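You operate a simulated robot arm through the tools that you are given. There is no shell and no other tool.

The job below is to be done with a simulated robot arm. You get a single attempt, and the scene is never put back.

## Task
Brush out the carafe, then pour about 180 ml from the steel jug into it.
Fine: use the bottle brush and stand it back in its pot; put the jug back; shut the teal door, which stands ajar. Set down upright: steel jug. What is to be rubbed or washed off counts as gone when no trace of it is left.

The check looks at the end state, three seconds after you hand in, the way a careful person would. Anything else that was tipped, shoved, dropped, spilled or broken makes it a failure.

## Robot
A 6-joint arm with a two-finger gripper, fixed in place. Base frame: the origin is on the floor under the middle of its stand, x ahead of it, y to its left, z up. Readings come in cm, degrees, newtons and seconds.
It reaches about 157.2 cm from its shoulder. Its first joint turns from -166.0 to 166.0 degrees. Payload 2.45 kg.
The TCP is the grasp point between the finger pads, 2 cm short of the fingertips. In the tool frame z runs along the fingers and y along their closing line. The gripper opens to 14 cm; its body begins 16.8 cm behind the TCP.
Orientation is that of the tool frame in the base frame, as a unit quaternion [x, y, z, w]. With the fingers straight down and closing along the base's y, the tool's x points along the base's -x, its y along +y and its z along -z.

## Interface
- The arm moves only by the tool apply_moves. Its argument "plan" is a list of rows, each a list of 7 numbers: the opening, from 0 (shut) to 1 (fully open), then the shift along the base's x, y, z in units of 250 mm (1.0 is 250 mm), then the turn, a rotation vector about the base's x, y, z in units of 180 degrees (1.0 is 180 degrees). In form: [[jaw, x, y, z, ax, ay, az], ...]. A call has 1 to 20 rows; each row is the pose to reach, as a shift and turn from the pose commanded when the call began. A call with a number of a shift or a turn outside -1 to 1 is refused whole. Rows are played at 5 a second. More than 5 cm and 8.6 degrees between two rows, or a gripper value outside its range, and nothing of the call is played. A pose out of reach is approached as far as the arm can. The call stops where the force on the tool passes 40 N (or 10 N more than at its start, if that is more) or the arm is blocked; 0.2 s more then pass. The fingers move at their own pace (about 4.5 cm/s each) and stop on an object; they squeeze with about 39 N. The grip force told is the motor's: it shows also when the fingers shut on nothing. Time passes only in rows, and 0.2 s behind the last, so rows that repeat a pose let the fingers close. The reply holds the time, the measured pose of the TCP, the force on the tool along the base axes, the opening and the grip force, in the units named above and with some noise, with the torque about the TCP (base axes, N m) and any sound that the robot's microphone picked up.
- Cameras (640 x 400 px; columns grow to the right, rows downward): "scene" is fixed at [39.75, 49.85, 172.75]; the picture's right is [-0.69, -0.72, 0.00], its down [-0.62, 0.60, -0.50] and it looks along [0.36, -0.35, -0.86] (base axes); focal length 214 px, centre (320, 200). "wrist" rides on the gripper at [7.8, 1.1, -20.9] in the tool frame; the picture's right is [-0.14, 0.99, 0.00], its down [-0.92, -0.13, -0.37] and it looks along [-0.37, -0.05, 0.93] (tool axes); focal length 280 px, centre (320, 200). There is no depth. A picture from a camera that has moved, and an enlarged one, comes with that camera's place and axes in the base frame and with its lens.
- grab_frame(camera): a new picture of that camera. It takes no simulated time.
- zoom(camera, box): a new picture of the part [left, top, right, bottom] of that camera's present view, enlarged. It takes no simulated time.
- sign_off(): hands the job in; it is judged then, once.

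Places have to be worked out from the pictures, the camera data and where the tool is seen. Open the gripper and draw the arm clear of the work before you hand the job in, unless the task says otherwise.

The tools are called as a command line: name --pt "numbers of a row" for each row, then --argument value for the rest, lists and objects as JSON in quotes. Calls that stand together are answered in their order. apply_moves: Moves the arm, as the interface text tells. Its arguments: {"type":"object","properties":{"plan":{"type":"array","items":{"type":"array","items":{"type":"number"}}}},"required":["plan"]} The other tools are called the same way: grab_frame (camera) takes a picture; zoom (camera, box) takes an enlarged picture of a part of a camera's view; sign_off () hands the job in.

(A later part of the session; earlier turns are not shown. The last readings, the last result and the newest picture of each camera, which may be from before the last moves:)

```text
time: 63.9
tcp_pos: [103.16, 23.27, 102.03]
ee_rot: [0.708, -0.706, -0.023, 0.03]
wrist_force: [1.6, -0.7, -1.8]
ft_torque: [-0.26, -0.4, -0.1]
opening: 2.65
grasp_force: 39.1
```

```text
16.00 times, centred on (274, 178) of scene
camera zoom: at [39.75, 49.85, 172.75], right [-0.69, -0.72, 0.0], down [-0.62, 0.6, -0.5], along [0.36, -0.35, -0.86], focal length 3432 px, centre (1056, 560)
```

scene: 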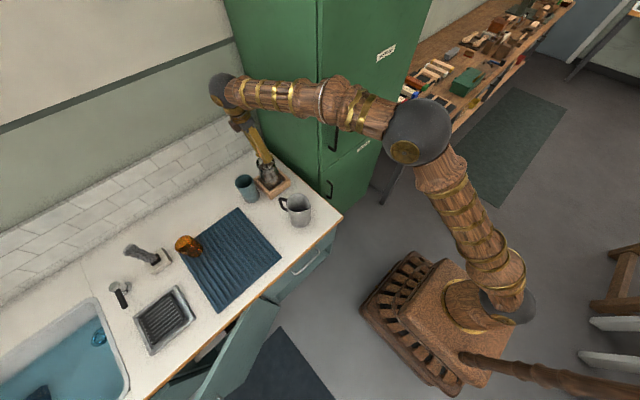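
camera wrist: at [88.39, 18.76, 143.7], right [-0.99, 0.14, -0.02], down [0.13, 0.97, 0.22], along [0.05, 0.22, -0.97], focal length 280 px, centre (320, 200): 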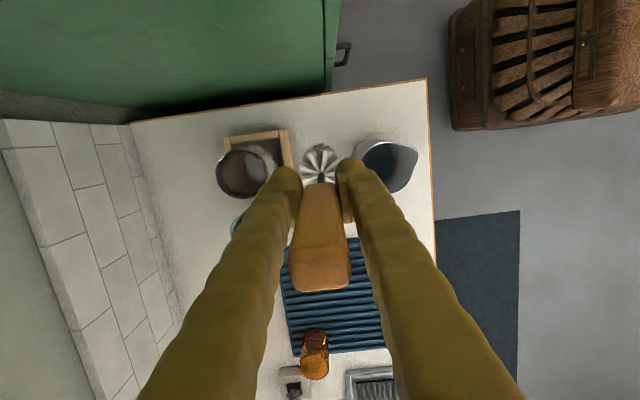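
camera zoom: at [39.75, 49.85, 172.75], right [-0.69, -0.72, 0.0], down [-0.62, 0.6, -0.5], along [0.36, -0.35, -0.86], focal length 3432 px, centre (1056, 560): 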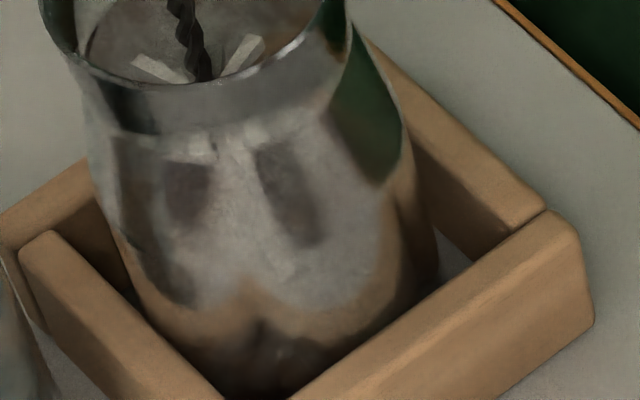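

The −y wall now looks gray inside while the −x side is still brown, so contact does remove the film. I'll return to neutral, then press around the whole circumference systematically.

apply_moves --pt "0 0.007 -0.007 0 -0.0118 -0.0118 0" --pt "0 0.014 -0.014 0 -0.0236 -0.0236 0" --pt "0 0.014 -0.014 0 -0.0236 -0.0236 0"

apply_moves --pt "0 0.008 0 -0.01 0 -0.0167 0" --pt "0 0.016 0 -0.02 0 -0.0333 0" --pt "0 0.0148 0.0061 0.08 0.0127 -0.0308 0" --pt "0 0.0113 0.0113 -0.02 0.0236 -0.0236 0" --pt "0 0.0061 0.0148 0.08 0.0308 -0.0127 0" --pt "0 0 0.016 -0.02 0.0333 0 0" --pt "0 -0.0061 0.0148 0.08 0.0308 0.0127 0" --pt "0 -0.0113 0.0113 -0.02 0.0236 0.0236 0" --pt "0 -0.0148 0.0061 0.08 0.0127 0.0308 0" --pt "0 -0.016 0 -0.02 0 0.0333 0" --pt "0 -0.0148 -0.0061 0.08 -0.0127 0.0308 0" --pt "0 -0.0113 -0.0113 -0.02 -0.0236 0.0236 0" --pt "0 -0.0061 -0.0148 0.08 -0.0308 0.0127 0" --pt "0 0 -0.016 -0.02 -0.0333 0 0" --pt "0 0.0061 -0.0148 0.08 -0.0308 -0.0127 0" --pt "0 0.0113 -0.0113 -0.02 -0.0236 -0.0236 0" --pt "0 0.0148 -0.0061 0.08 -0.0127 -0.0308 0" --pt "0 0.016 0 -0.02 0 -0.0333 0" --pt "0 0.008 0 0 0 -0.0167 0" --pt "0 0 0 0 0 0 0"

zoom --camera "wrist" --box '[250, 100, 390, 190]'

zoom --camera "scene" --box '[256, 155, 296, 192]'

```text
time: 64.7
tcp_pos: [103.58, 22.99, 102.04]
ee_rot: [0.707, -0.706, 0.03, 0.03]
wrist_force: [0.0, 0.2, -1.0]
ft_torque: [-0.04, -0.04, 0.04]
opening: 2.65
grasp_force: 38.8
```

```text
time: 68.9
tcp_pos: [103.67, 22.91, 102.02]
ee_rot: [-0.706, 0.707, -0.03, -0.029]
wrist_force: [-0.4, 0.9, -0.9]
ft_torque: [-0.01, -0.05, -0.03]
opening: 2.67
grasp_force: 38.7
```

```text
4.44 times, centred on (320, 145) of wrist
camera zoom: at [102.56, 16.87, 123.61], right [-0.99, 0.14, -0.01], down [0.13, 0.95, 0.29], along [0.05, 0.29, -0.96], focal length 1246 px, centre (320, 444)
```

zoom: 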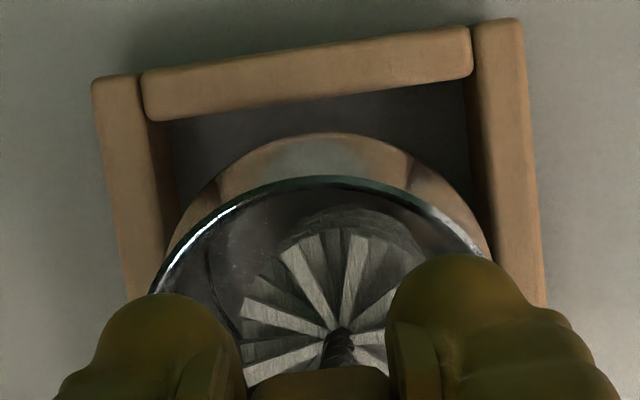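

```text
10.81 times, centred on (276, 174) of scene
camera zoom: at [39.75, 49.85, 172.75], right [-0.69, -0.72, 0.0], down [-0.62, 0.6, -0.5], along [0.36, -0.35, -0.86], focal length 2319 px, centre (796, 486)
```

zoom: 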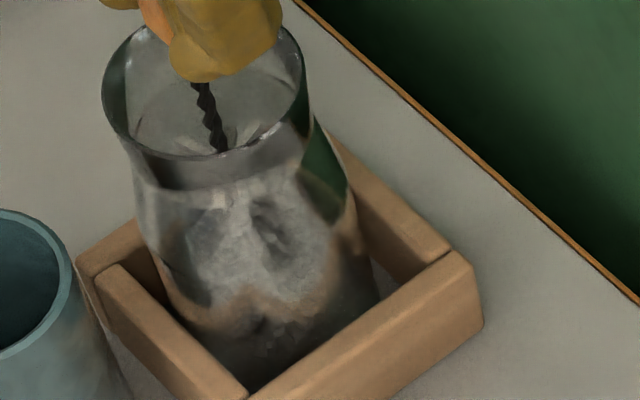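

The film is clearly coming off: the far inner wall is now gray in the scene view. I'll do a second ring with opposite stroke phase, then a higher ring for the neck.

apply_moves --pt "0 0.008 0 0.04 0 -0.0167 0" --pt "0 0.016 0 0.08 0 -0.0333 0" --pt "0 0.0148 -0.0061 -0.022 -0.0127 -0.0308 0" --pt "0 0.0113 -0.0113 0.08 -0.0236 -0.0236 0" --pt "0 0.0061 -0.0148 -0.022 -0.0308 -0.0127 0" --pt "0 0 -0.016 0.08 -0.0333 0 0" --pt "0 -0.0061 -0.0148 -0.022 -0.0308 0.0127 0" --pt "0 -0.0113 -0.0113 0.08 -0.0236 0.0236 0" --pt "0 -0.0148 -0.0061 -0.022 -0.0127 0.0308 0" --pt "0 -0.016 0 0.08 0 0.0333 0" --pt "0 -0.0148 0.0061 -0.022 0.0127 0.0308 0" --pt "0 -0.0113 0.0113 0.08 0.0236 0.0236 0" --pt "0 -0.0061 0.0148 -0.022 0.0308 0.0127 0" --pt "0 0 0.016 0.08 0.0333 0 0" --pt "0 0.0061 0.0148 -0.022 0.0308 -0.0127 0" --pt "0 0.0113 0.0113 0.08 0.0236 -0.0236 0" --pt "0 0.0148 0.0061 -0.022 0.0127 -0.0308 0" --pt "0 0.016 0 0.08 0 -0.0333 0" --pt "0 0.008 0 0.08 0 -0.0167 0" --pt "0 0 0 0.08 0 0 0"

zoom --camera "scene" --box '[256, 155, 296, 192]'

```text
time: 73.1
tcp_pos: [103.63, 22.91, 104.08]
ee_rot: [-0.706, 0.707, -0.03, -0.03]
wrist_force: [0.4, 0.2, 0.2]
ft_torque: [0.0, -0.05, -0.01]
opening: 2.66
grasp_force: 38.9
```

```text
10.81 times, centred on (276, 174) of scene
camera zoom: at [39.75, 49.85, 172.75], right [-0.69, -0.72, 0.0], down [-0.62, 0.6, -0.5], along [0.36, -0.35, -0.86], focal length 2319 px, centre (796, 486)
```

zoom: 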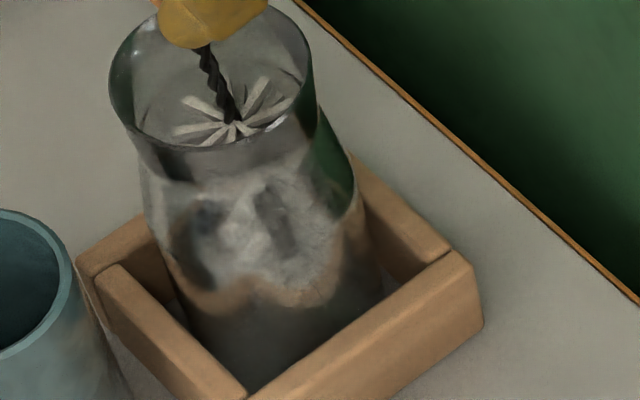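

The carafe looks much clearer. Next is a higher ring for the shoulder and neck zone with a smaller tilt.

apply_moves --pt "0 0.008 0 0.0 0 -0.0139 0" --pt "0 0.016 0 0.02 0 -0.0278 0" --pt "0 0.0148 0.0061 0.1 0.0106 -0.0257 0" --pt "0 0.0113 0.0113 0.0 0.0197 -0.0197 0" --pt "0 0.0061 0.0148 0.1 0.0257 -0.0106 0" --pt "0 0 0.016 0.0 0.0278 0 0" --pt "0 -0.0061 0.0148 0.1 0.0257 0.0106 0" --pt "0 -0.0113 0.0113 0.0 0.0197 0.0197 0" --pt "0 -0.0148 0.0061 0.1 0.0106 0.0257 0" --pt "0 -0.016 0 0.0 0 0.0278 0" --pt "0 -0.0148 -0.0061 0.1 -0.0106 0.0257 0" --pt "0 -0.0113 -0.0113 0.0 -0.0197 0.0197 0" --pt "0 -0.0061 -0.0148 0.1 -0.0257 0.0106 0" --pt "0 0 -0.016 0.0 -0.0278 0 0" --pt "0 0.0061 -0.0148 0.1 -0.0257 -0.0106 0" --pt "0 0.0113 -0.0113 0.0 -0.0197 -0.0197 0" --pt "0 0.0148 -0.0061 0.1 -0.0106 -0.0257 0" --pt "0 0.016 0 0.0 0 -0.0278 0" --pt "0 0.008 0 0.04 0 -0.0139 0" --pt "0 0 0 0.06 0 0 0"

zoom --camera "scene" --box '[256, 155, 296, 192]'

zoom --camera "wrist" --box '[250, 100, 390, 190]'

```text
time: 77.3
tcp_pos: [103.65, 22.96, 105.59]
ee_rot: [0.707, -0.706, 0.03, 0.03]
wrist_force: [-0.8, 0.2, -0.5]
ft_torque: [0.03, -0.02, 0.0]
opening: 2.66
grasp_force: 38.5
```

```text
10.81 times, centred on (276, 174) of scene
camera zoom: at [39.75, 49.85, 172.75], right [-0.69, -0.72, 0.0], down [-0.62, 0.6, -0.5], along [0.36, -0.35, -0.86], focal length 2319 px, centre (796, 486)
```

zoom: 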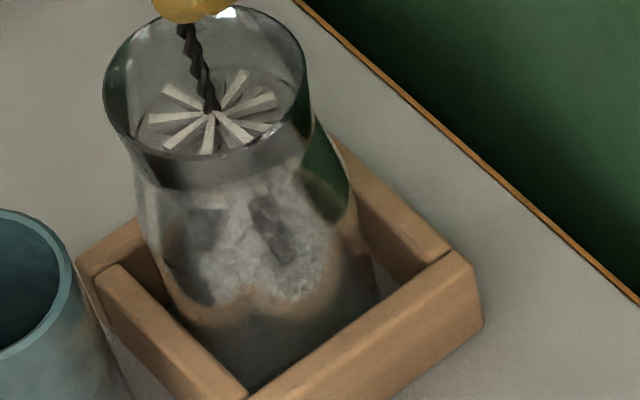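

```text
4.44 times, centred on (320, 145) of wrist
camera zoom: at [102.53, 16.8, 127.1], right [-0.99, 0.14, -0.01], down [0.13, 0.95, 0.29], along [0.05, 0.29, -0.96], focal length 1246 px, centre (320, 444)
```

zoom: 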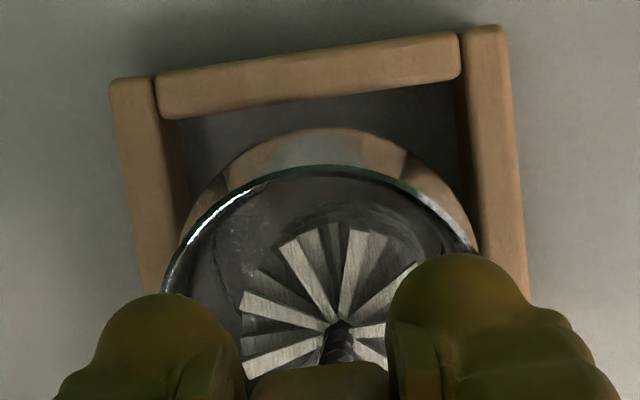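

The brush is now visible through the glass and the inside looks gray. I'll withdraw and inspect from the side position as before.

apply_moves --pt "0 0 0 0.06 0 0 0" --pt "0 0 0 0.12 0 0 0" --pt "0 0 0 0.2 0 0 0" --pt "0 0 0 0.28 0 0 0" --pt "0 0 0 0.36 0 0 0" --pt "0 0 0 0.44 0 0 0" --pt "0 0 0 0.52 0 0 0" --pt "0 0 0 0.6 0 0 0" --pt "0 0 0 0.65 0 0 0" --pt "0 -0.14 0 0.65 0 0 0" --pt "0 -0.28 0 0.65 0 0 0" --pt "0 -0.42 0 0.65 0 0 0" --pt "0 -0.56 0 0.65 0 0 0" --pt "0 -0.56 0 0.65 0 0 0"

zoom --camera "wrist" --box '[205, 115, 305, 205]'

zoom --camera "scene" --box '[250, 145, 306, 195]'

grab_frame --camera "wrist"

```text
time: 80.3
tcp_pos: [89.51, 22.9, 121.61]
ee_rot: [-0.706, 0.707, -0.03, -0.03]
wrist_force: [-0.3, 0.2, -0.8]
ft_torque: [0.04, -0.03, -0.01]
opening: 2.66
grasp_force: 39.0
```

```text
4.44 times, centred on (255, 160) of wrist
camera zoom: at [88.4, 16.88, 143.37], right [-0.99, 0.14, -0.01], down [0.13, 0.95, 0.29], along [0.05, 0.28, -0.96], focal length 1246 px, centre (609, 378)
```

zoom: 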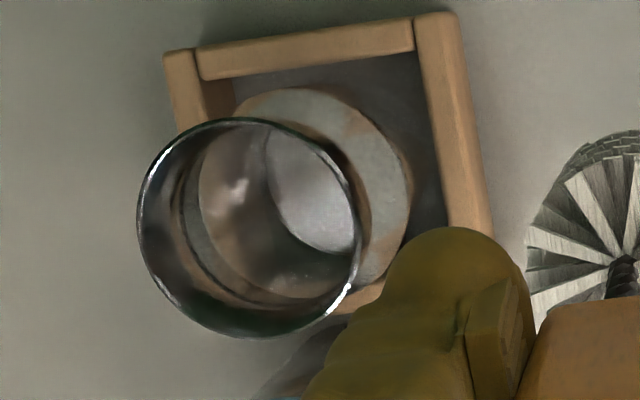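

```text
8.00 times, centred on (278, 170) of scene
camera zoom: at [39.75, 49.85, 172.75], right [-0.69, -0.72, 0.0], down [-0.62, 0.6, -0.5], along [0.36, -0.35, -0.86], focal length 1716 px, centre (656, 440)
```

zoom: 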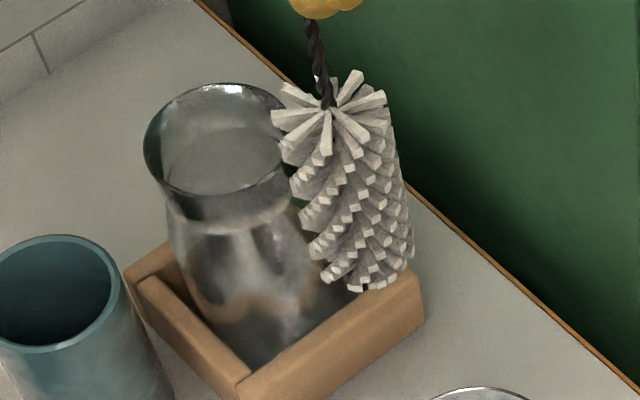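

```text
taken
camera wrist: at [88.4, 16.88, 143.37], right [-0.99, 0.14, -0.01], down [0.13, 0.95, 0.29], along [0.05, 0.28, -0.96], focal length 280 px, centre (320, 200)
```

wrist: 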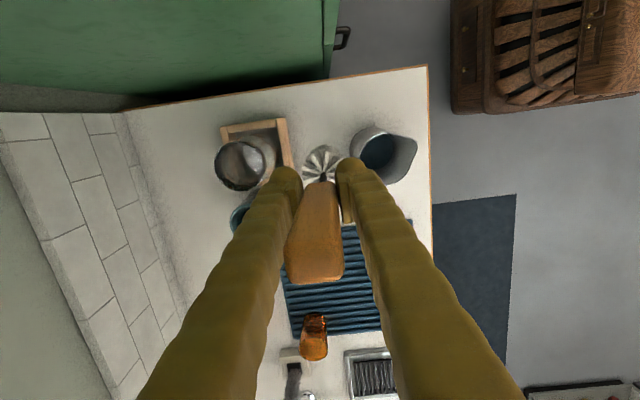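

The interior is far clearer. I'll zoom deeper for any residual specks.

zoom --camera "wrist" --box '[222, 132, 272, 176]'

zoom --camera "scene" --box '[258, 150, 292, 192]'

zoom --camera "wrist" --box '[235, 115, 295, 160]'

```text
9.09 times, centred on (247, 154) of wrist
camera zoom: at [88.4, 16.88, 143.37], right [-0.99, 0.14, -0.01], down [0.13, 0.95, 0.29], along [0.05, 0.28, -0.96], focal length 2549 px, centre (984, 618)
```

zoom: 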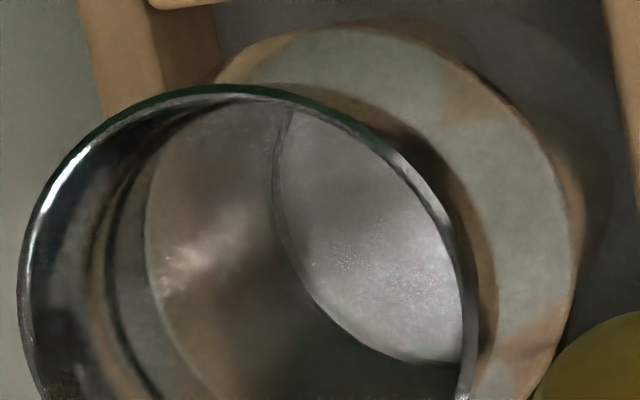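

```text
9.52 times, centred on (275, 171) of scene
camera zoom: at [39.75, 49.85, 172.75], right [-0.69, -0.72, 0.0], down [-0.62, 0.6, -0.5], along [0.36, -0.35, -0.86], focal length 2043 px, centre (749, 476)
```

zoom: 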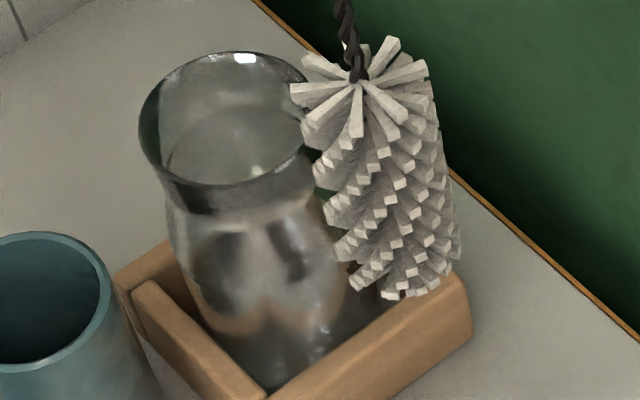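

```text
8.89 times, centred on (265, 138) of wrist
camera zoom: at [88.4, 16.88, 143.37], right [-0.99, 0.14, -0.01], down [0.13, 0.95, 0.29], along [0.05, 0.28, -0.96], focal length 2492 px, centre (809, 756)
```

zoom: 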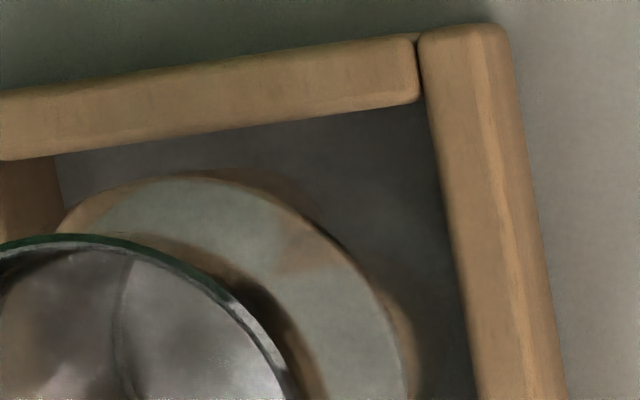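

Most of the film is gone, though reflections make it hard to rule out traces. I'll do a second full scrubbing session for certainty, moving back over the carafe with the brush axis re-centred and checking before insertion.

apply_moves --pt "0 0.14 -0.004 0 0 0 0" --pt "0 0.28 -0.008 0 0 0 0" --pt "0 0.42 -0.012 0 0 0 0" --pt "0 0.562 -0.016 0 0 0 0" --pt "0 0.562 -0.016 -0.04 0 0 0" --pt "0 0.562 -0.016 -0.08 0 0 0" --pt "0 0.562 -0.016 -0.08 0 0 0"

zoom --camera "wrist" --box '[240, 90, 400, 190]'

zoom --camera "scene" --box '[250, 130, 306, 190]'

```text
time: 81.9
tcp_pos: [103.66, 22.44, 119.9]
ee_rot: [-0.706, 0.707, -0.029, -0.03]
wrist_force: [0.0, 0.1, -0.6]
ft_torque: [-0.04, 0.01, -0.01]
opening: 2.66
grasp_force: 38.6
```

```text
4.00 times, centred on (320, 140) of wrist
camera zoom: at [102.5, 16.47, 141.37], right [-0.99, 0.14, -0.01], down [0.13, 0.95, 0.29], along [0.05, 0.28, -0.96], focal length 1122 px, centre (320, 440)
```

zoom: 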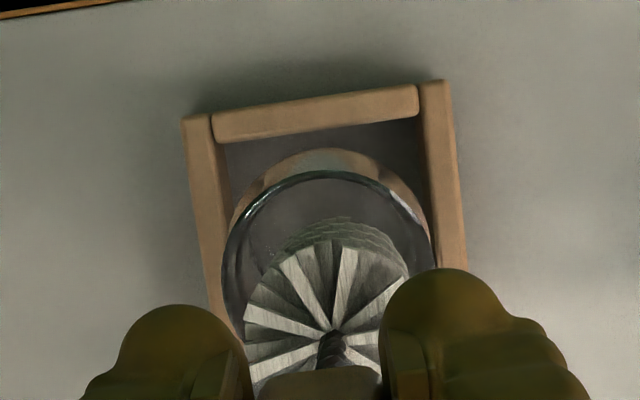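

```text
6.67 times, centred on (278, 160) of scene
camera zoom: at [39.75, 49.85, 172.75], right [-0.69, -0.72, 0.0], down [-0.62, 0.6, -0.5], along [0.36, -0.35, -0.86], focal length 1430 px, centre (600, 467)
```

zoom: 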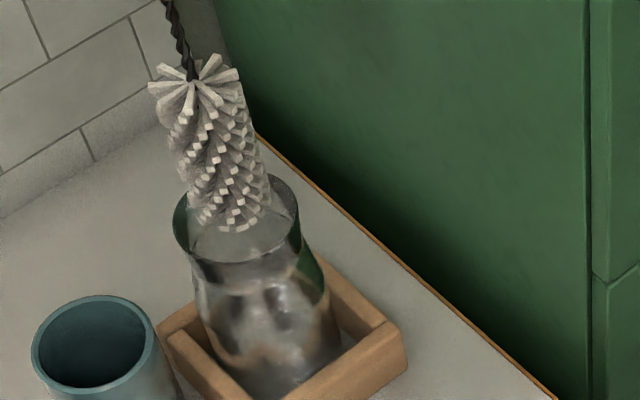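

The rim centre reads (103.5, 23.2), with the brush bottom at about (102.6, 23.05) and leaning slightly toward −x. I'll trim the tilt by 2° and insert slowly again.

apply_moves --pt "0 0 0.004 0 0 -0.011 0" --pt "0 0 0.004 -0.024 0 -0.011 0" --pt "0 0 0.004 -0.048 0 -0.011 0" --pt "0 0 0.004 -0.072 0 -0.011 0" --pt "0 0 0.004 -0.096 0 -0.011 0" --pt "0 0 0.004 -0.12 0 -0.011 0" --pt "0 0 0.004 -0.144 0 -0.011 0" --pt "0 0 0.004 -0.168 0 -0.011 0" --pt "0 0 0.004 -0.192 0 -0.011 0" --pt "0 0 0.004 -0.216 0 -0.011 0" --pt "0 0 0.004 -0.24 0 -0.011 0" --pt "0 0 0.004 -0.264 0 -0.011 0" --pt "0 0 0.004 -0.288 0 -0.011 0" --pt "0 0 0.004 -0.312 0 -0.011 0" --pt "0 0 0.004 -0.336 0 -0.011 0" --pt "0 0 0.004 -0.36 0 -0.011 0" --pt "0 0 0.004 -0.36 0 -0.011 0"

zoom --camera "scene" --box '[256, 150, 296, 192]'

```text
time: 85.5
tcp_pos: [103.65, 22.69, 110.75]
ee_rot: [-0.706, 0.707, -0.043, -0.018]
wrist_force: [-0.2, -0.1, -0.9]
ft_torque: [0.02, 0.0, 0.01]
opening: 2.65
grasp_force: 39.2
```

```text
9.52 times, centred on (276, 171) of scene
camera zoom: at [39.75, 49.85, 172.75], right [-0.69, -0.72, 0.0], down [-0.62, 0.6, -0.5], along [0.36, -0.35, -0.86], focal length 2043 px, centre (739, 476)
```

zoom: 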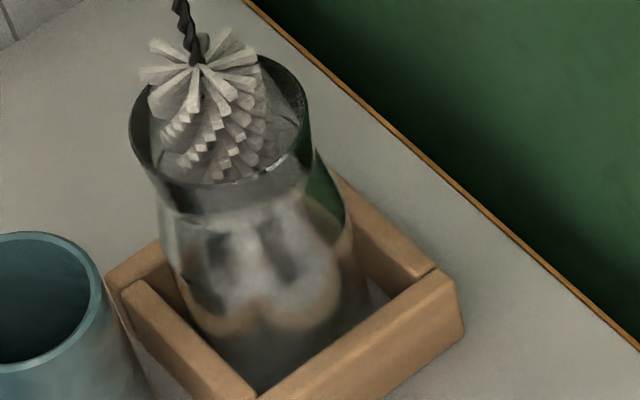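

It is inserted with no contact. At this height I'll scrub the neck ring with a translation circle and strokes.

apply_moves --pt "0 0.03 0 0 0 0 0" --pt "0 0.06 0 -0.02 0 0 0" --pt "0 0.052 0.03 -0.1 0 0 0" --pt "0 0.03 0.052 0 0 0 0" --pt "0 0 0.06 -0.1 0 0 0" --pt "0 -0.03 0.052 0 0 0 0" --pt "0 -0.052 0.03 -0.1 0 0 0" --pt "0 -0.06 0 0 0 0 0" --pt "0 -0.052 -0.03 -0.1 0 0 0" --pt "0 -0.03 -0.052 0 0 0 0" --pt "0 0 -0.06 -0.1 0 0 0" --pt "0 0.03 -0.052 0 0 0 0" --pt "0 0.052 -0.03 -0.1 0 0 0" --pt "0 0.06 0 0 0 0 0" --pt "0 0.03 0 -0.06 0 0 0" --pt "0 0 0 -0.12 0 0 0" --pt "0 0 0 -0.12 0 0 0"

zoom --camera "scene" --box '[256, 150, 296, 192]'

```text
time: 89.1
tcp_pos: [103.61, 22.84, 107.77]
ee_rot: [-0.706, 0.707, -0.042, -0.018]
wrist_force: [-0.7, 0.2, -1.5]
ft_torque: [0.02, -0.01, 0.02]
opening: 2.67
grasp_force: 38.6
```

```text
9.52 times, centred on (276, 171) of scene
camera zoom: at [39.75, 49.85, 172.75], right [-0.69, -0.72, 0.0], down [-0.62, 0.6, -0.5], along [0.36, -0.35, -0.86], focal length 2043 px, centre (739, 476)
```

zoom: 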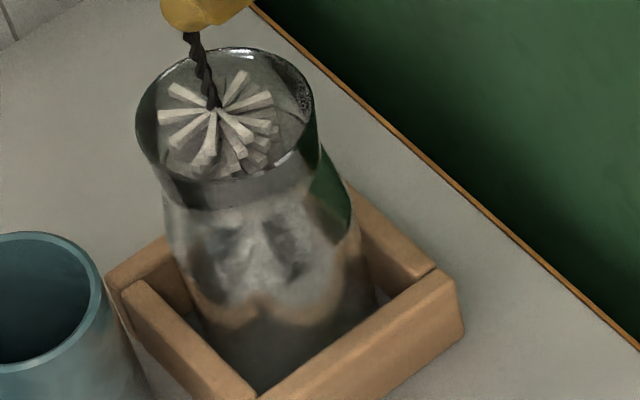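

Next is the mid-height ring.

apply_moves --pt "0 0.008 0 -0.06 0 -0.0153 0" --pt "0 0.016 0 -0.14 0 -0.0306 0" --pt "0 0.0148 0.0061 -0.04 0.0117 -0.0283 0" --pt "0 0.0113 0.0113 -0.14 0.0216 -0.0216 0" --pt "0 0.0061 0.0148 -0.04 0.0283 -0.0117 0" --pt "0 0 0.016 -0.14 0.0306 0 0" --pt "0 -0.0061 0.0148 -0.04 0.0283 0.0117 0" --pt "0 -0.0113 0.0113 -0.14 0.0216 0.0216 0" --pt "0 -0.0148 0.0061 -0.04 0.0117 0.0283 0" --pt "0 -0.016 0 -0.14 0 0.0306 0" --pt "0 -0.0148 -0.0061 -0.04 -0.0117 0.0283 0" --pt "0 -0.0113 -0.0113 -0.14 -0.0216 0.0216 0" --pt "0 -0.0061 -0.0148 -0.04 -0.0283 0.0117 0" --pt "0 0 -0.016 -0.14 -0.0306 0 0" --pt "0 0.0061 -0.0148 -0.04 -0.0283 -0.0117 0" --pt "0 0.0113 -0.0113 -0.14 -0.0216 -0.0216 0" --pt "0 0.0148 -0.0061 -0.04 -0.0117 -0.0283 0" --pt "0 0.016 0 -0.14 0 -0.0306 0" --pt "0 0.008 0 -0.14 0 -0.0153 0" --pt "0 0 0 -0.14 0 0 0"

apply_moves --pt "0 -0.008 0 -0.06 0 0.0167 0" --pt "0 -0.016 0 -0.11 0 0.0333 0" --pt "0 -0.0148 0.0061 -0.03 0.0127 0.0308 0" --pt "0 -0.0113 0.0113 -0.11 0.0236 0.0236 0" --pt "0 -0.0061 0.0148 -0.03 0.0308 0.0127 0" --pt "0 0 0.016 -0.11 0.0333 0 0" --pt "0 0.0061 0.0148 -0.03 0.0308 -0.0127 0" --pt "0 0.0113 0.0113 -0.11 0.0236 -0.0236 0" --pt "0 0.0148 0.0061 -0.03 0.0127 -0.0308 0" --pt "0 0.016 0 -0.11 0 -0.0333 0" --pt "0 0.0148 -0.0061 -0.03 -0.0127 -0.0308 0" --pt "0 0.0113 -0.0113 -0.11 -0.0236 -0.0236 0" --pt "0 0.0061 -0.0148 -0.03 -0.0308 -0.0127 0" --pt "0 0 -0.016 -0.11 -0.0333 0 0" --pt "0 -0.0061 -0.0148 -0.03 -0.0308 0.0127 0" --pt "0 -0.0113 -0.0113 -0.11 -0.0236 0.0236 0" --pt "0 -0.0148 -0.0061 -0.03 -0.0127 0.0308 0" --pt "0 -0.016 0 -0.11 0 0.0333 0" --pt "0 -0.008 0 -0.1 0 0.0167 0" --pt "0 0 0 -0.1 0 0 0"

zoom --camera "scene" --box '[256, 150, 296, 192]'

zoom --camera "wrist" --box '[250, 100, 390, 190]'

```text
time: 93.3
tcp_pos: [103.71, 22.64, 104.4]
ee_rot: [-0.706, 0.707, -0.042, -0.019]
wrist_force: [0.4, 0.5, -0.4]
ft_torque: [0.0, -0.02, 0.02]
opening: 2.67
grasp_force: 38.7
```

```text
time: 97.5
tcp_pos: [103.69, 22.69, 101.88]
ee_rot: [-0.706, 0.707, -0.042, -0.018]
wrist_force: [-1.0, -1.2, -1.6]
ft_torque: [-0.23, 0.2, 0.02]
opening: 2.65
grasp_force: 39.5
```

```text
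9.52 times, centred on (276, 171) of scene
camera zoom: at [39.75, 49.85, 172.75], right [-0.69, -0.72, 0.0], down [-0.62, 0.6, -0.5], along [0.36, -0.35, -0.86], focal length 2043 px, centre (739, 476)
```

zoom: 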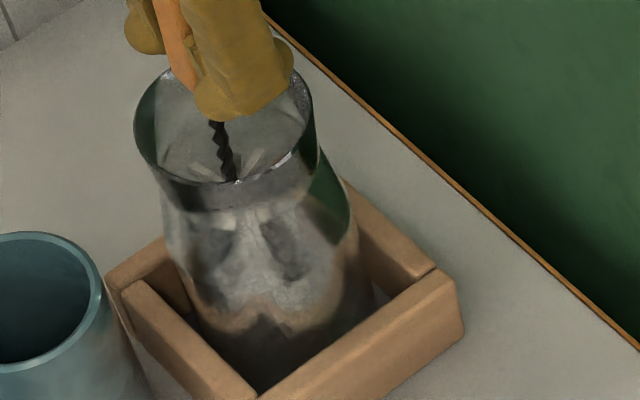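

```text
4.44 times, centred on (320, 145) of wrist
camera zoom: at [101.81, 16.58, 123.34], right [-0.99, 0.14, -0.05], down [0.12, 0.95, 0.29], along [0.08, 0.28, -0.96], focal length 1246 px, centre (320, 444)
```

zoom: 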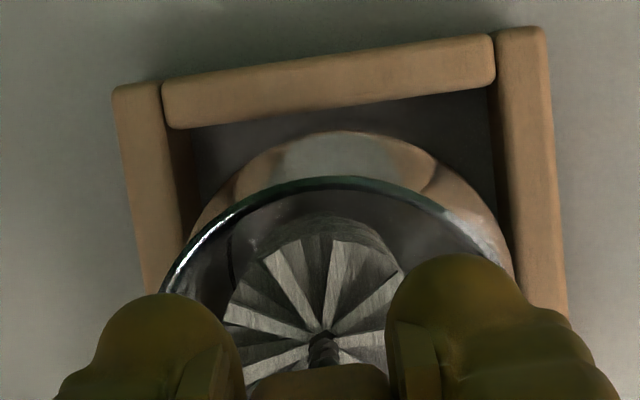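

Now a light pass over the floor with a small translation circle just at contact height.

apply_moves --pt "0 0 0 -0.015 0 0 0" --pt "0 0 0 -0.026 0 0 0" --pt "0 0.02 0 -0.026 0 0 0" --pt "0 0.044 0 -0.026 0 0 0" --pt "0 0.034 0.022 -0.026 0 0 0" --pt "0 0.022 0.034 -0.026 0 0 0" --pt "0 0 0.044 -0.026 0 0 0" --pt "0 -0.022 0.034 -0.026 0 0 0" --pt "0 -0.034 0.022 -0.026 0 0 0" --pt "0 -0.044 0 -0.026 0 0 0" --pt "0 -0.034 -0.022 -0.026 0 0 0" --pt "0 -0.022 -0.034 -0.026 0 0 0" --pt "0 0 -0.044 -0.026 0 0 0" --pt "0 0.022 -0.034 -0.026 0 0 0" --pt "0 0.034 -0.022 -0.026 0 0 0" --pt "0 0.044 0 -0.026 0 0 0" --pt "0 0.02 0 -0.026 0 0 0" --pt "0 0 0 -0.026 0 0 0"

```text
time: 101.3
tcp_pos: [103.59, 22.57, 101.18]
ee_rot: [-0.705, 0.707, -0.043, -0.017]
wrist_force: [0.5, 0.4, -0.8]
ft_torque: [0.01, 0.02, -0.01]
opening: 2.64
grasp_force: 38.4
```

No floor contact yet at 101.2, so I'll repeat a touch lower.

apply_moves --pt "0 0 0 -0.006 0 0 0" --pt "0 0 0 -0.01 0 0 0" --pt "0 0.02 0 -0.01 0 0 0" --pt "0 0.036 0 -0.01 0 0 0" --pt "0 0.018 0.03 -0.01 0 0 0" --pt "0 -0.018 0.03 -0.01 0 0 0" --pt "0 -0.036 0 -0.01 0 0 0" --pt "0 -0.018 -0.03 -0.01 0 0 0" --pt "0 0.018 -0.03 -0.01 0 0 0" --pt "0 0.036 0 -0.01 0 0 0" --pt "0 0.018 0 -0.01 0 0 0" --pt "0 0 0 -0.01 0 0 0"

```text
time: 103.9
tcp_pos: [103.54, 22.68, 100.86]
ee_rot: [-0.705, 0.707, -0.043, -0.018]
wrist_force: [-0.3, -0.1, 0.6]
ft_torque: [-0.02, 0.03, -0.02]
opening: 2.63
grasp_force: 39.1
```

There was a light 1.5 N touch on the floor. One more low ring at interleaved azimuths will finish the lower belly.

apply_moves --pt "0 0.008 0.0015 0.02 0.0035 -0.0177 0" --pt "0 0.0157 0.0031 0.022 0.007 -0.0354 0" --pt "0 0.0133 0.0089 0.11 0.0201 -0.03 0" --pt "0 0.0089 0.0133 0.022 0.03 -0.0201 0" --pt "0 0.0031 0.0157 0.11 0.0354 -0.007 0" --pt "0 -0.0031 0.0157 0.022 0.0354 0.007 0" --pt "0 -0.0089 0.0133 0.11 0.03 0.0201 0" --pt "0 -0.0133 0.0089 0.022 0.0201 0.03 0" --pt "0 -0.0157 0.0031 0.11 0.007 0.0354 0" --pt "0 -0.0157 -0.0031 0.022 -0.007 0.0354 0" --pt "0 -0.0133 -0.0089 0.11 -0.0201 0.03 0" --pt "0 -0.0089 -0.0133 0.022 -0.03 0.0201 0" --pt "0 -0.0031 -0.0157 0.11 -0.0354 0.007 0" --pt "0 0.0031 -0.0157 0.022 -0.0354 -0.007 0" --pt "0 0.0089 -0.0133 0.11 -0.03 -0.0201 0" --pt "0 0.0133 -0.0089 0.022 -0.0201 -0.03 0" --pt "0 0.0157 -0.0031 0.11 -0.007 -0.0354 0" --pt "0 0.0157 0.0031 0.022 0.007 -0.0354 0" --pt "0 0.008 0.0015 0.03 0.0035 -0.0177 0" --pt "0 0 0 0.04 0 0 0"

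zoom --camera "wrist" --box '[250, 100, 390, 190]'

zoom --camera "scene" --box '[256, 150, 296, 192]'

```text
time: 108.1
tcp_pos: [103.7, 22.7, 101.89]
ee_rot: [-0.706, 0.706, -0.042, -0.019]
wrist_force: [0.3, 0.3, -1.0]
ft_torque: [-0.01, -0.01, 0.02]
opening: 2.66
grasp_force: 39.2
```

```text
4.44 times, centred on (320, 145) of wrist
camera zoom: at [101.79, 16.56, 123.39], right [-0.99, 0.14, -0.04], down [0.12, 0.95, 0.29], along [0.08, 0.28, -0.95], focal length 1246 px, centre (320, 444)
```

zoom: 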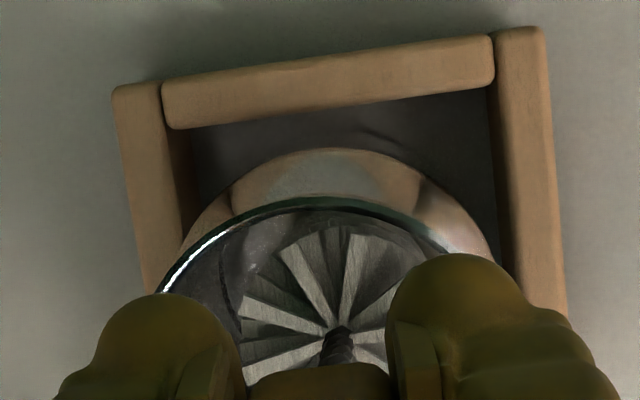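

```text
9.52 times, centred on (276, 171) of scene
camera zoom: at [39.75, 49.85, 172.75], right [-0.69, -0.72, 0.0], down [-0.62, 0.6, -0.5], along [0.36, -0.35, -0.86], focal length 2043 px, centre (739, 476)
```

zoom: 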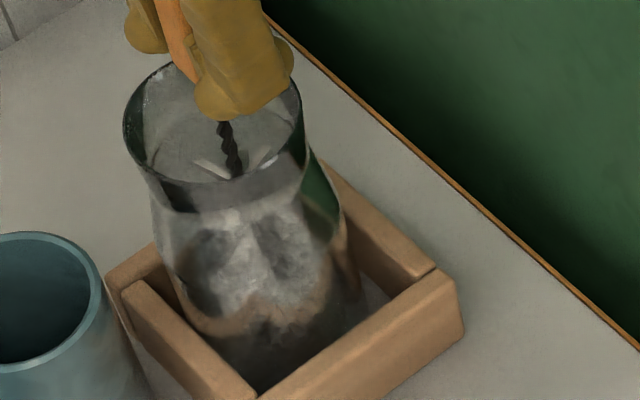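

Scrubbing is done. I'll withdraw straight up with a 0.3 cm re-centring and inspect again.

apply_moves --pt "0 0 0.012 0.02 0 0 0" --pt "0 0 0.012 0.08 0 0 0" --pt "0 0 0.012 0.14 0 0 0" --pt "0 0 0.012 0.2 0 0 0" --pt "0 0 0.012 0.28 0 0 0" --pt "0 0 0.012 0.36 0 0 0" --pt "0 0 0.012 0.44 0 0 0" --pt "0 0 0.012 0.52 0 0 0" --pt "0 0 0.012 0.6 0 0 0" --pt "0 0 0.012 0.68 0 0 0" --pt "0 0 0.012 0.76 0 0 0" --pt "0 0 0.012 0.8 0 0 0" --pt "0 -0.14 0.012 0.8 0 0 0" --pt "0 -0.28 0.012 0.8 0 0 0" --pt "0 -0.42 0.012 0.8 0 0 0" --pt "0 -0.56 0.012 0.8 0 0 0" --pt "0 -0.56 0.012 0.8 0 0 0"

zoom --camera "wrist" --box '[205, 115, 305, 205]'

zoom --camera "scene" --box '[250, 145, 306, 195]'

```text
time: 111.7
tcp_pos: [89.56, 23.09, 121.85]
ee_rot: [0.706, -0.706, 0.043, 0.018]
wrist_force: [0.6, 0.4, -1.3]
ft_torque: [-0.02, -0.01, -0.01]
opening: 2.66
grasp_force: 39.1
```

```text
4.44 times, centred on (255, 160) of wrist
camera zoom: at [87.72, 16.9, 143.35], right [-0.99, 0.14, -0.05], down [0.12, 0.95, 0.29], along [0.08, 0.28, -0.95], focal length 1246 px, centre (609, 378)
```

zoom: 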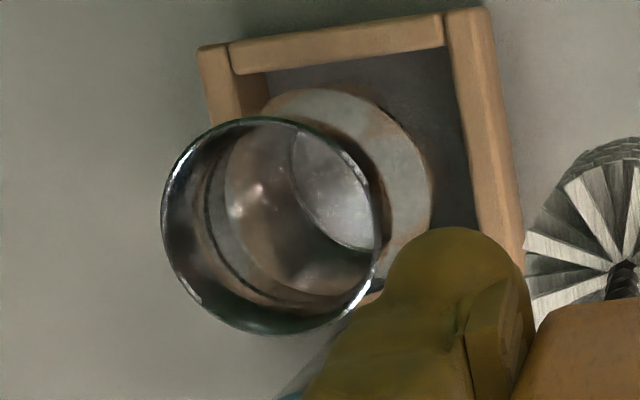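

```text
8.00 times, centred on (278, 170) of scene
camera zoom: at [39.75, 49.85, 172.75], right [-0.69, -0.72, 0.0], down [-0.62, 0.6, -0.5], along [0.36, -0.35, -0.86], focal length 1716 px, centre (656, 440)
```

zoom: 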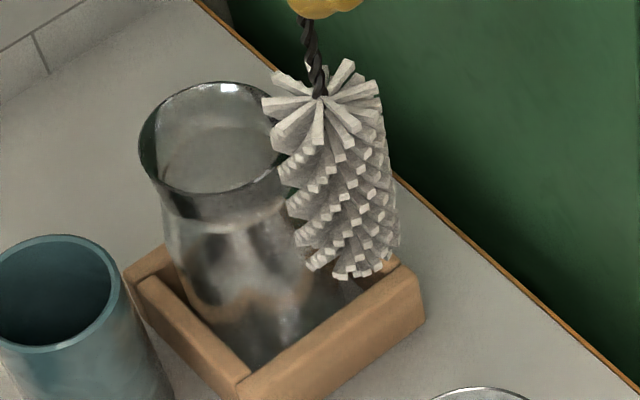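

Both views show clear glass. One more close look for residues before returning the brush.

zoom --camera "wrist" --box '[225, 130, 275, 170]'

zoom --camera "scene" --box '[258, 150, 284, 190]'

```text
10.00 times, centred on (250, 150) of wrist
camera zoom: at [87.72, 16.9, 143.35], right [-0.99, 0.14, -0.05], down [0.12, 0.95, 0.29], along [0.08, 0.28, -0.95], focal length 2804 px, centre (1020, 700)
```

zoom: 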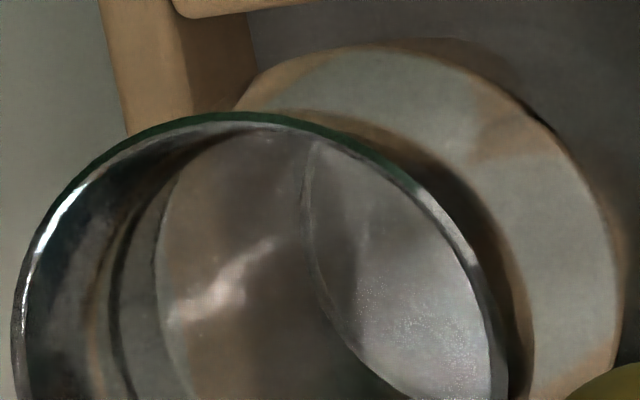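

```text
10.00 times, centred on (271, 170) of scene
camera zoom: at [39.75, 49.85, 172.75], right [-0.69, -0.72, 0.0], down [-0.62, 0.6, -0.5], along [0.36, -0.35, -0.86], focal length 2145 px, centre (810, 500)
```

zoom: 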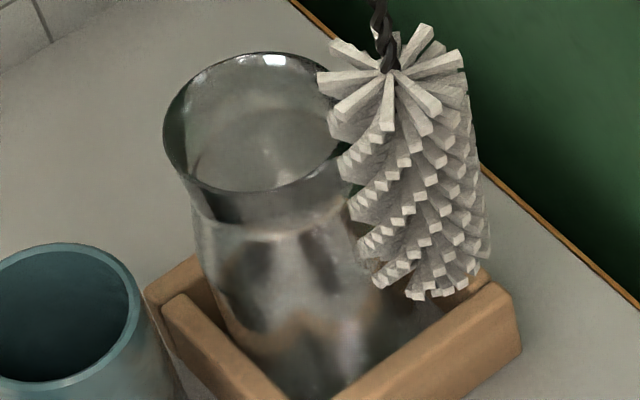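

The glass looks clean all round. Now I'll carry the brush over to its pot at about (105.5, 35.2), undo the small tilt trim, and check alignment and the remaining carafe walls from there.

apply_moves --pt "0 0.1 0.12 0 0 0.005 0" --pt "0 0.2 0.24 -0.02 0 0.01 0" --pt "0 0.3 0.36 -0.04 0 0.011 0" --pt "0 0.42 0.468 -0.08 0 0.011 0" --pt "0 0.53 0.468 -0.12 0 0.011 0" --pt "0 0.63 0.468 -0.14 0 0.011 0" --pt "0 0.63 0.468 -0.14 0 0.011 0"

grab_frame --camera "wrist"

zoom --camera "wrist" --box '[240, 20, 400, 190]'

zoom --camera "scene" --box '[220, 130, 300, 210]'

```text
time: 113.3
tcp_pos: [105.42, 34.74, 118.17]
ee_rot: [0.707, -0.706, 0.03, 0.031]
wrist_force: [-0.2, 0.5, -0.4]
ft_torque: [-0.02, 0.0, -0.02]
opening: 2.65
grasp_force: 39.0
```

```text
taken
camera wrist: at [104.35, 28.69, 139.77], right [-0.99, 0.14, -0.01], down [0.13, 0.95, 0.29], along [0.05, 0.28, -0.96], focal length 280 px, centre (320, 200)
```

wrist: 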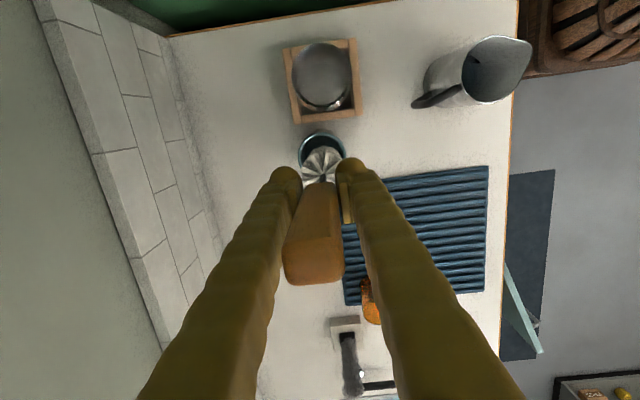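

```text
2.35 times, centred on (320, 105) of wrist
camera zoom: at [104.35, 28.69, 139.77], right [-0.99, 0.14, -0.01], down [0.13, 0.95, 0.29], along [0.05, 0.28, -0.96], focal length 660 px, centre (320, 424)
```

zoom: 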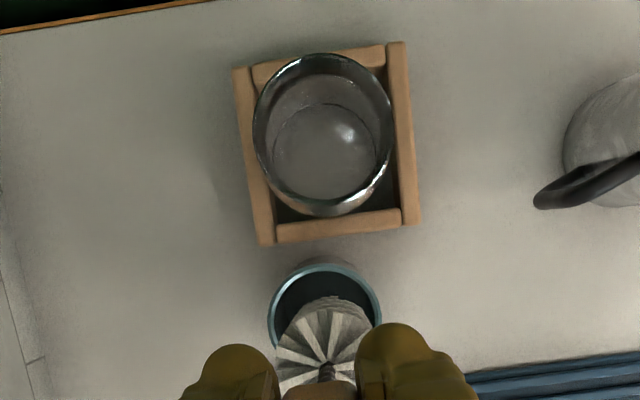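

```text
5.00 times, centred on (260, 170) of scene
camera zoom: at [39.75, 49.85, 172.75], right [-0.69, -0.72, 0.0], down [-0.62, 0.6, -0.5], along [0.36, -0.35, -0.86], focal length 1072 px, centre (620, 350)
```

zoom: 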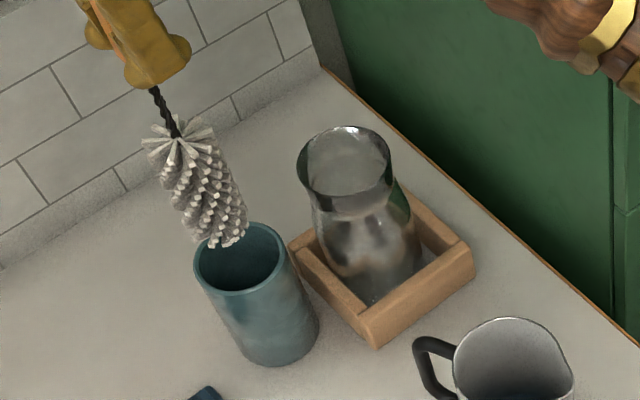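

This is a good view down into the carafe. I'll zoom in to verify it is clean, and look at the brush-over-pot alignment.

zoom --camera "wrist" --box '[292, 35, 352, 115]'

zoom --camera "wrist" --box '[270, 110, 370, 190]'

```text
5.00 times, centred on (322, 75) of wrist
camera zoom: at [104.35, 28.69, 139.77], right [-0.99, 0.14, -0.01], down [0.13, 0.95, 0.29], along [0.05, 0.28, -0.96], focal length 1402 px, centre (310, 825)
```

zoom: 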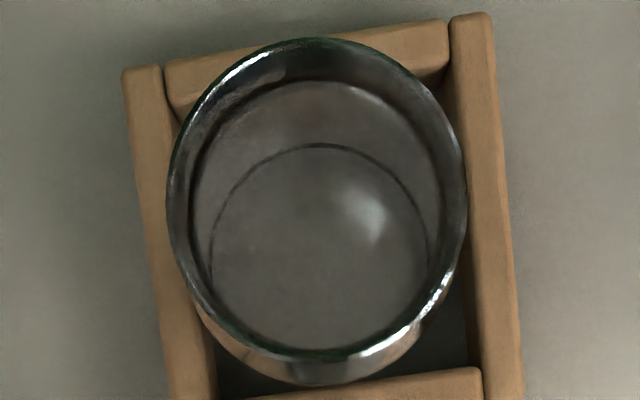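

```text
5.00 times, centred on (320, 150) of wrist
camera zoom: at [104.35, 28.69, 139.77], right [-0.99, 0.14, -0.01], down [0.13, 0.95, 0.29], along [0.05, 0.28, -0.96], focal length 1402 px, centre (320, 450)
```

zoom: 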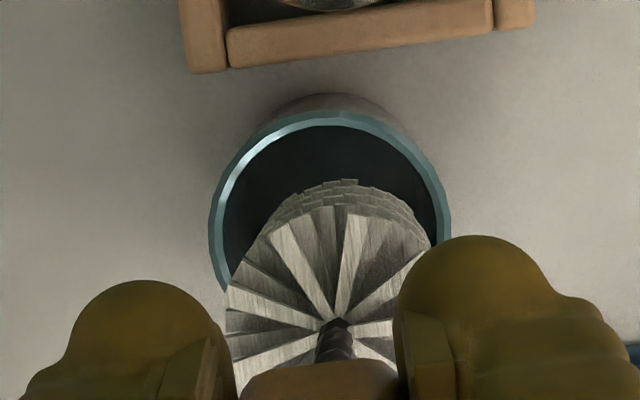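

The carafe is clean inside. The brush sits over the pot with its bottom slightly toward −x. I'll trim that and lower it into the pot.

apply_moves --pt "0 0.008 -0.008 0 0 -0.008 0" --pt "0 0.008 -0.008 -0.03 0 -0.008 0" --pt "0 0.008 -0.008 -0.06 0 -0.008 0" --pt "0 0.008 -0.008 -0.09 0 -0.008 0" --pt "0 0.008 -0.008 -0.12 0 -0.008 0" --pt "0 0.008 -0.008 -0.15 0 -0.008 0" --pt "0 0.008 -0.008 -0.18 0 -0.008 0" --pt "0 0.008 -0.008 -0.21 0 -0.008 0" --pt "0 0.008 -0.008 -0.24 0 -0.008 0" --pt "0 0.008 -0.008 -0.28 0 -0.008 0" --pt "0 0.008 -0.008 -0.32 0 -0.008 0" --pt "0 0.008 -0.008 -0.36 0 -0.008 0" --pt "0 0.008 -0.008 -0.4 0 -0.008 0" --pt "0 0.008 -0.008 -0.44 0 -0.008 0" --pt "0 0.008 -0.008 -0.48 0 -0.008 0" --pt "0 0.008 -0.008 -0.52 0 -0.008 0" --pt "0 0.008 -0.008 -0.56 0 -0.008 0" --pt "0 0.008 -0.008 -0.56 0 -0.008 0"

zoom --camera "scene" --box '[220, 130, 300, 210]'

zoom --camera "wrist" --box '[240, 80, 400, 190]'

```text
time: 115.6
tcp_pos: [105.57, 34.56, 111.68]
ee_rot: [-0.706, 0.707, -0.039, -0.021]
wrist_force: [-4.5, -0.3, 8.4]
ft_torque: [0.15, 0.54, 0.02]
opening: 2.39
grasp_force: 39.1
stopped in row 11: the force on the tool passed its limit at 70 N (the readings are from after the stop); the commanded pose is now the measured one
```

```text
5.00 times, centred on (260, 170) of scene
camera zoom: at [39.75, 49.85, 172.75], right [-0.69, -0.72, 0.0], down [-0.62, 0.6, -0.5], along [0.36, -0.35, -0.86], focal length 1072 px, centre (620, 350)
```

zoom: 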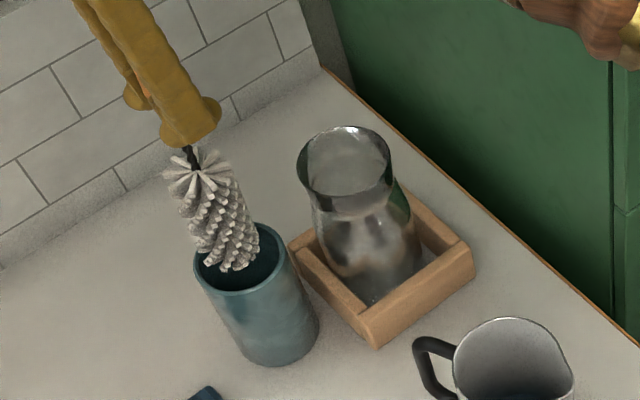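

```text
3.64 times, centred on (320, 135) of wrist
camera zoom: at [103.9, 28.45, 133.18], right [-0.99, 0.14, -0.04], down [0.12, 0.95, 0.29], along [0.08, 0.29, -0.96], focal length 1020 px, centre (320, 436)
```

zoom: 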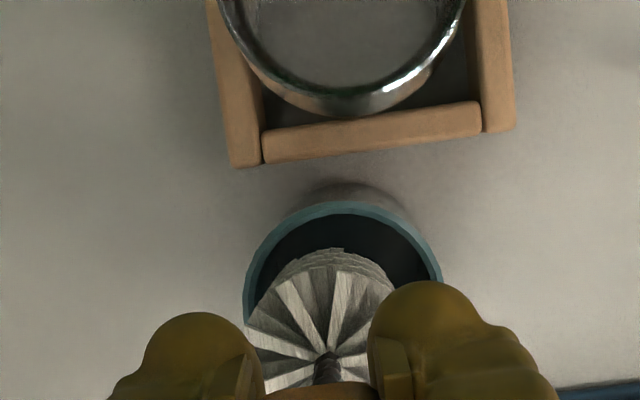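

The brush caught on the pot rim: the stop shows an 8 N residual and the brush slid about 2.4 cm up in the grip. I'll lift gently, check the pot, and re-measure.

apply_moves --pt "0 0 0 0.01 0 0 0" --pt "0 0 0 0.02 0 0 0" --pt "0 0 0 0.04 0 0 0" --pt "0 0 0 0.08 0 0 0" --pt "0 0 0 0.12 0 0 0" --pt "0 0 0 0.12 0 0 0"

zoom --camera "scene" --box '[210, 130, 290, 210]'

zoom --camera "wrist" --box '[240, 80, 400, 190]'

grab_frame --camera "wrist"

```text
time: 117.0
tcp_pos: [105.66, 34.54, 114.6]
ee_rot: [0.706, -0.706, 0.039, 0.021]
wrist_force: [0.5, 0.2, -0.3]
ft_torque: [-0.02, 0.0, 0.01]
opening: 2.38
grasp_force: 38.6
```

```text
5.00 times, centred on (250, 170) of scene
camera zoom: at [39.75, 49.85, 172.75], right [-0.69, -0.72, 0.0], down [-0.62, 0.6, -0.5], along [0.36, -0.35, -0.86], focal length 1072 px, centre (670, 350)
```

zoom: 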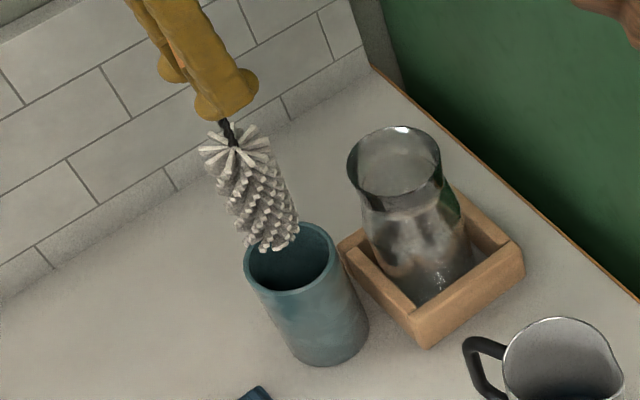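

```text
3.64 times, centred on (320, 135) of wrist
camera zoom: at [103.9, 28.46, 136.14], right [-0.99, 0.14, -0.04], down [0.12, 0.95, 0.29], along [0.08, 0.29, -0.96], focal length 1020 px, centre (320, 436)
```

zoom: 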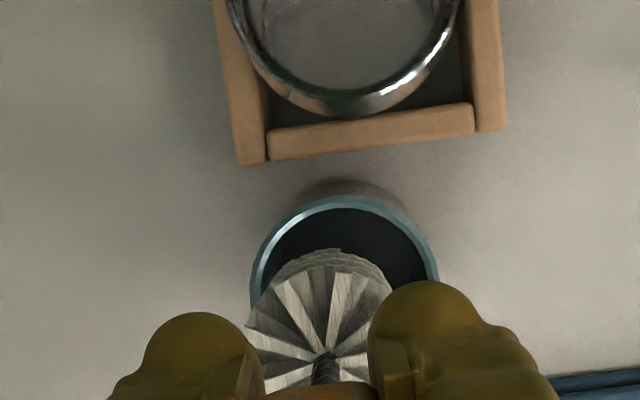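

```text
taken
camera wrist: at [103.9, 28.46, 136.14], right [-0.99, 0.14, -0.04], down [0.12, 0.95, 0.29], along [0.08, 0.29, -0.96], focal length 280 px, centre (320, 200)
```

wrist: 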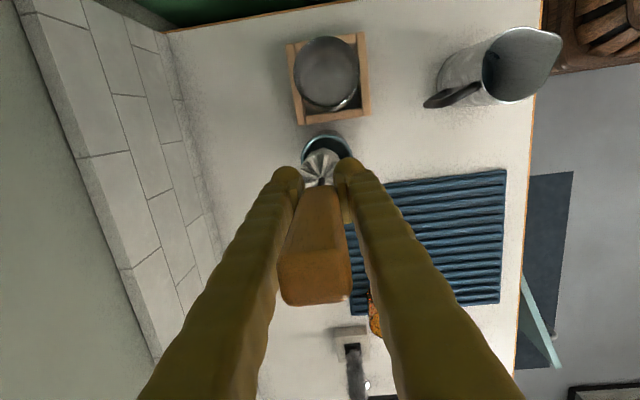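

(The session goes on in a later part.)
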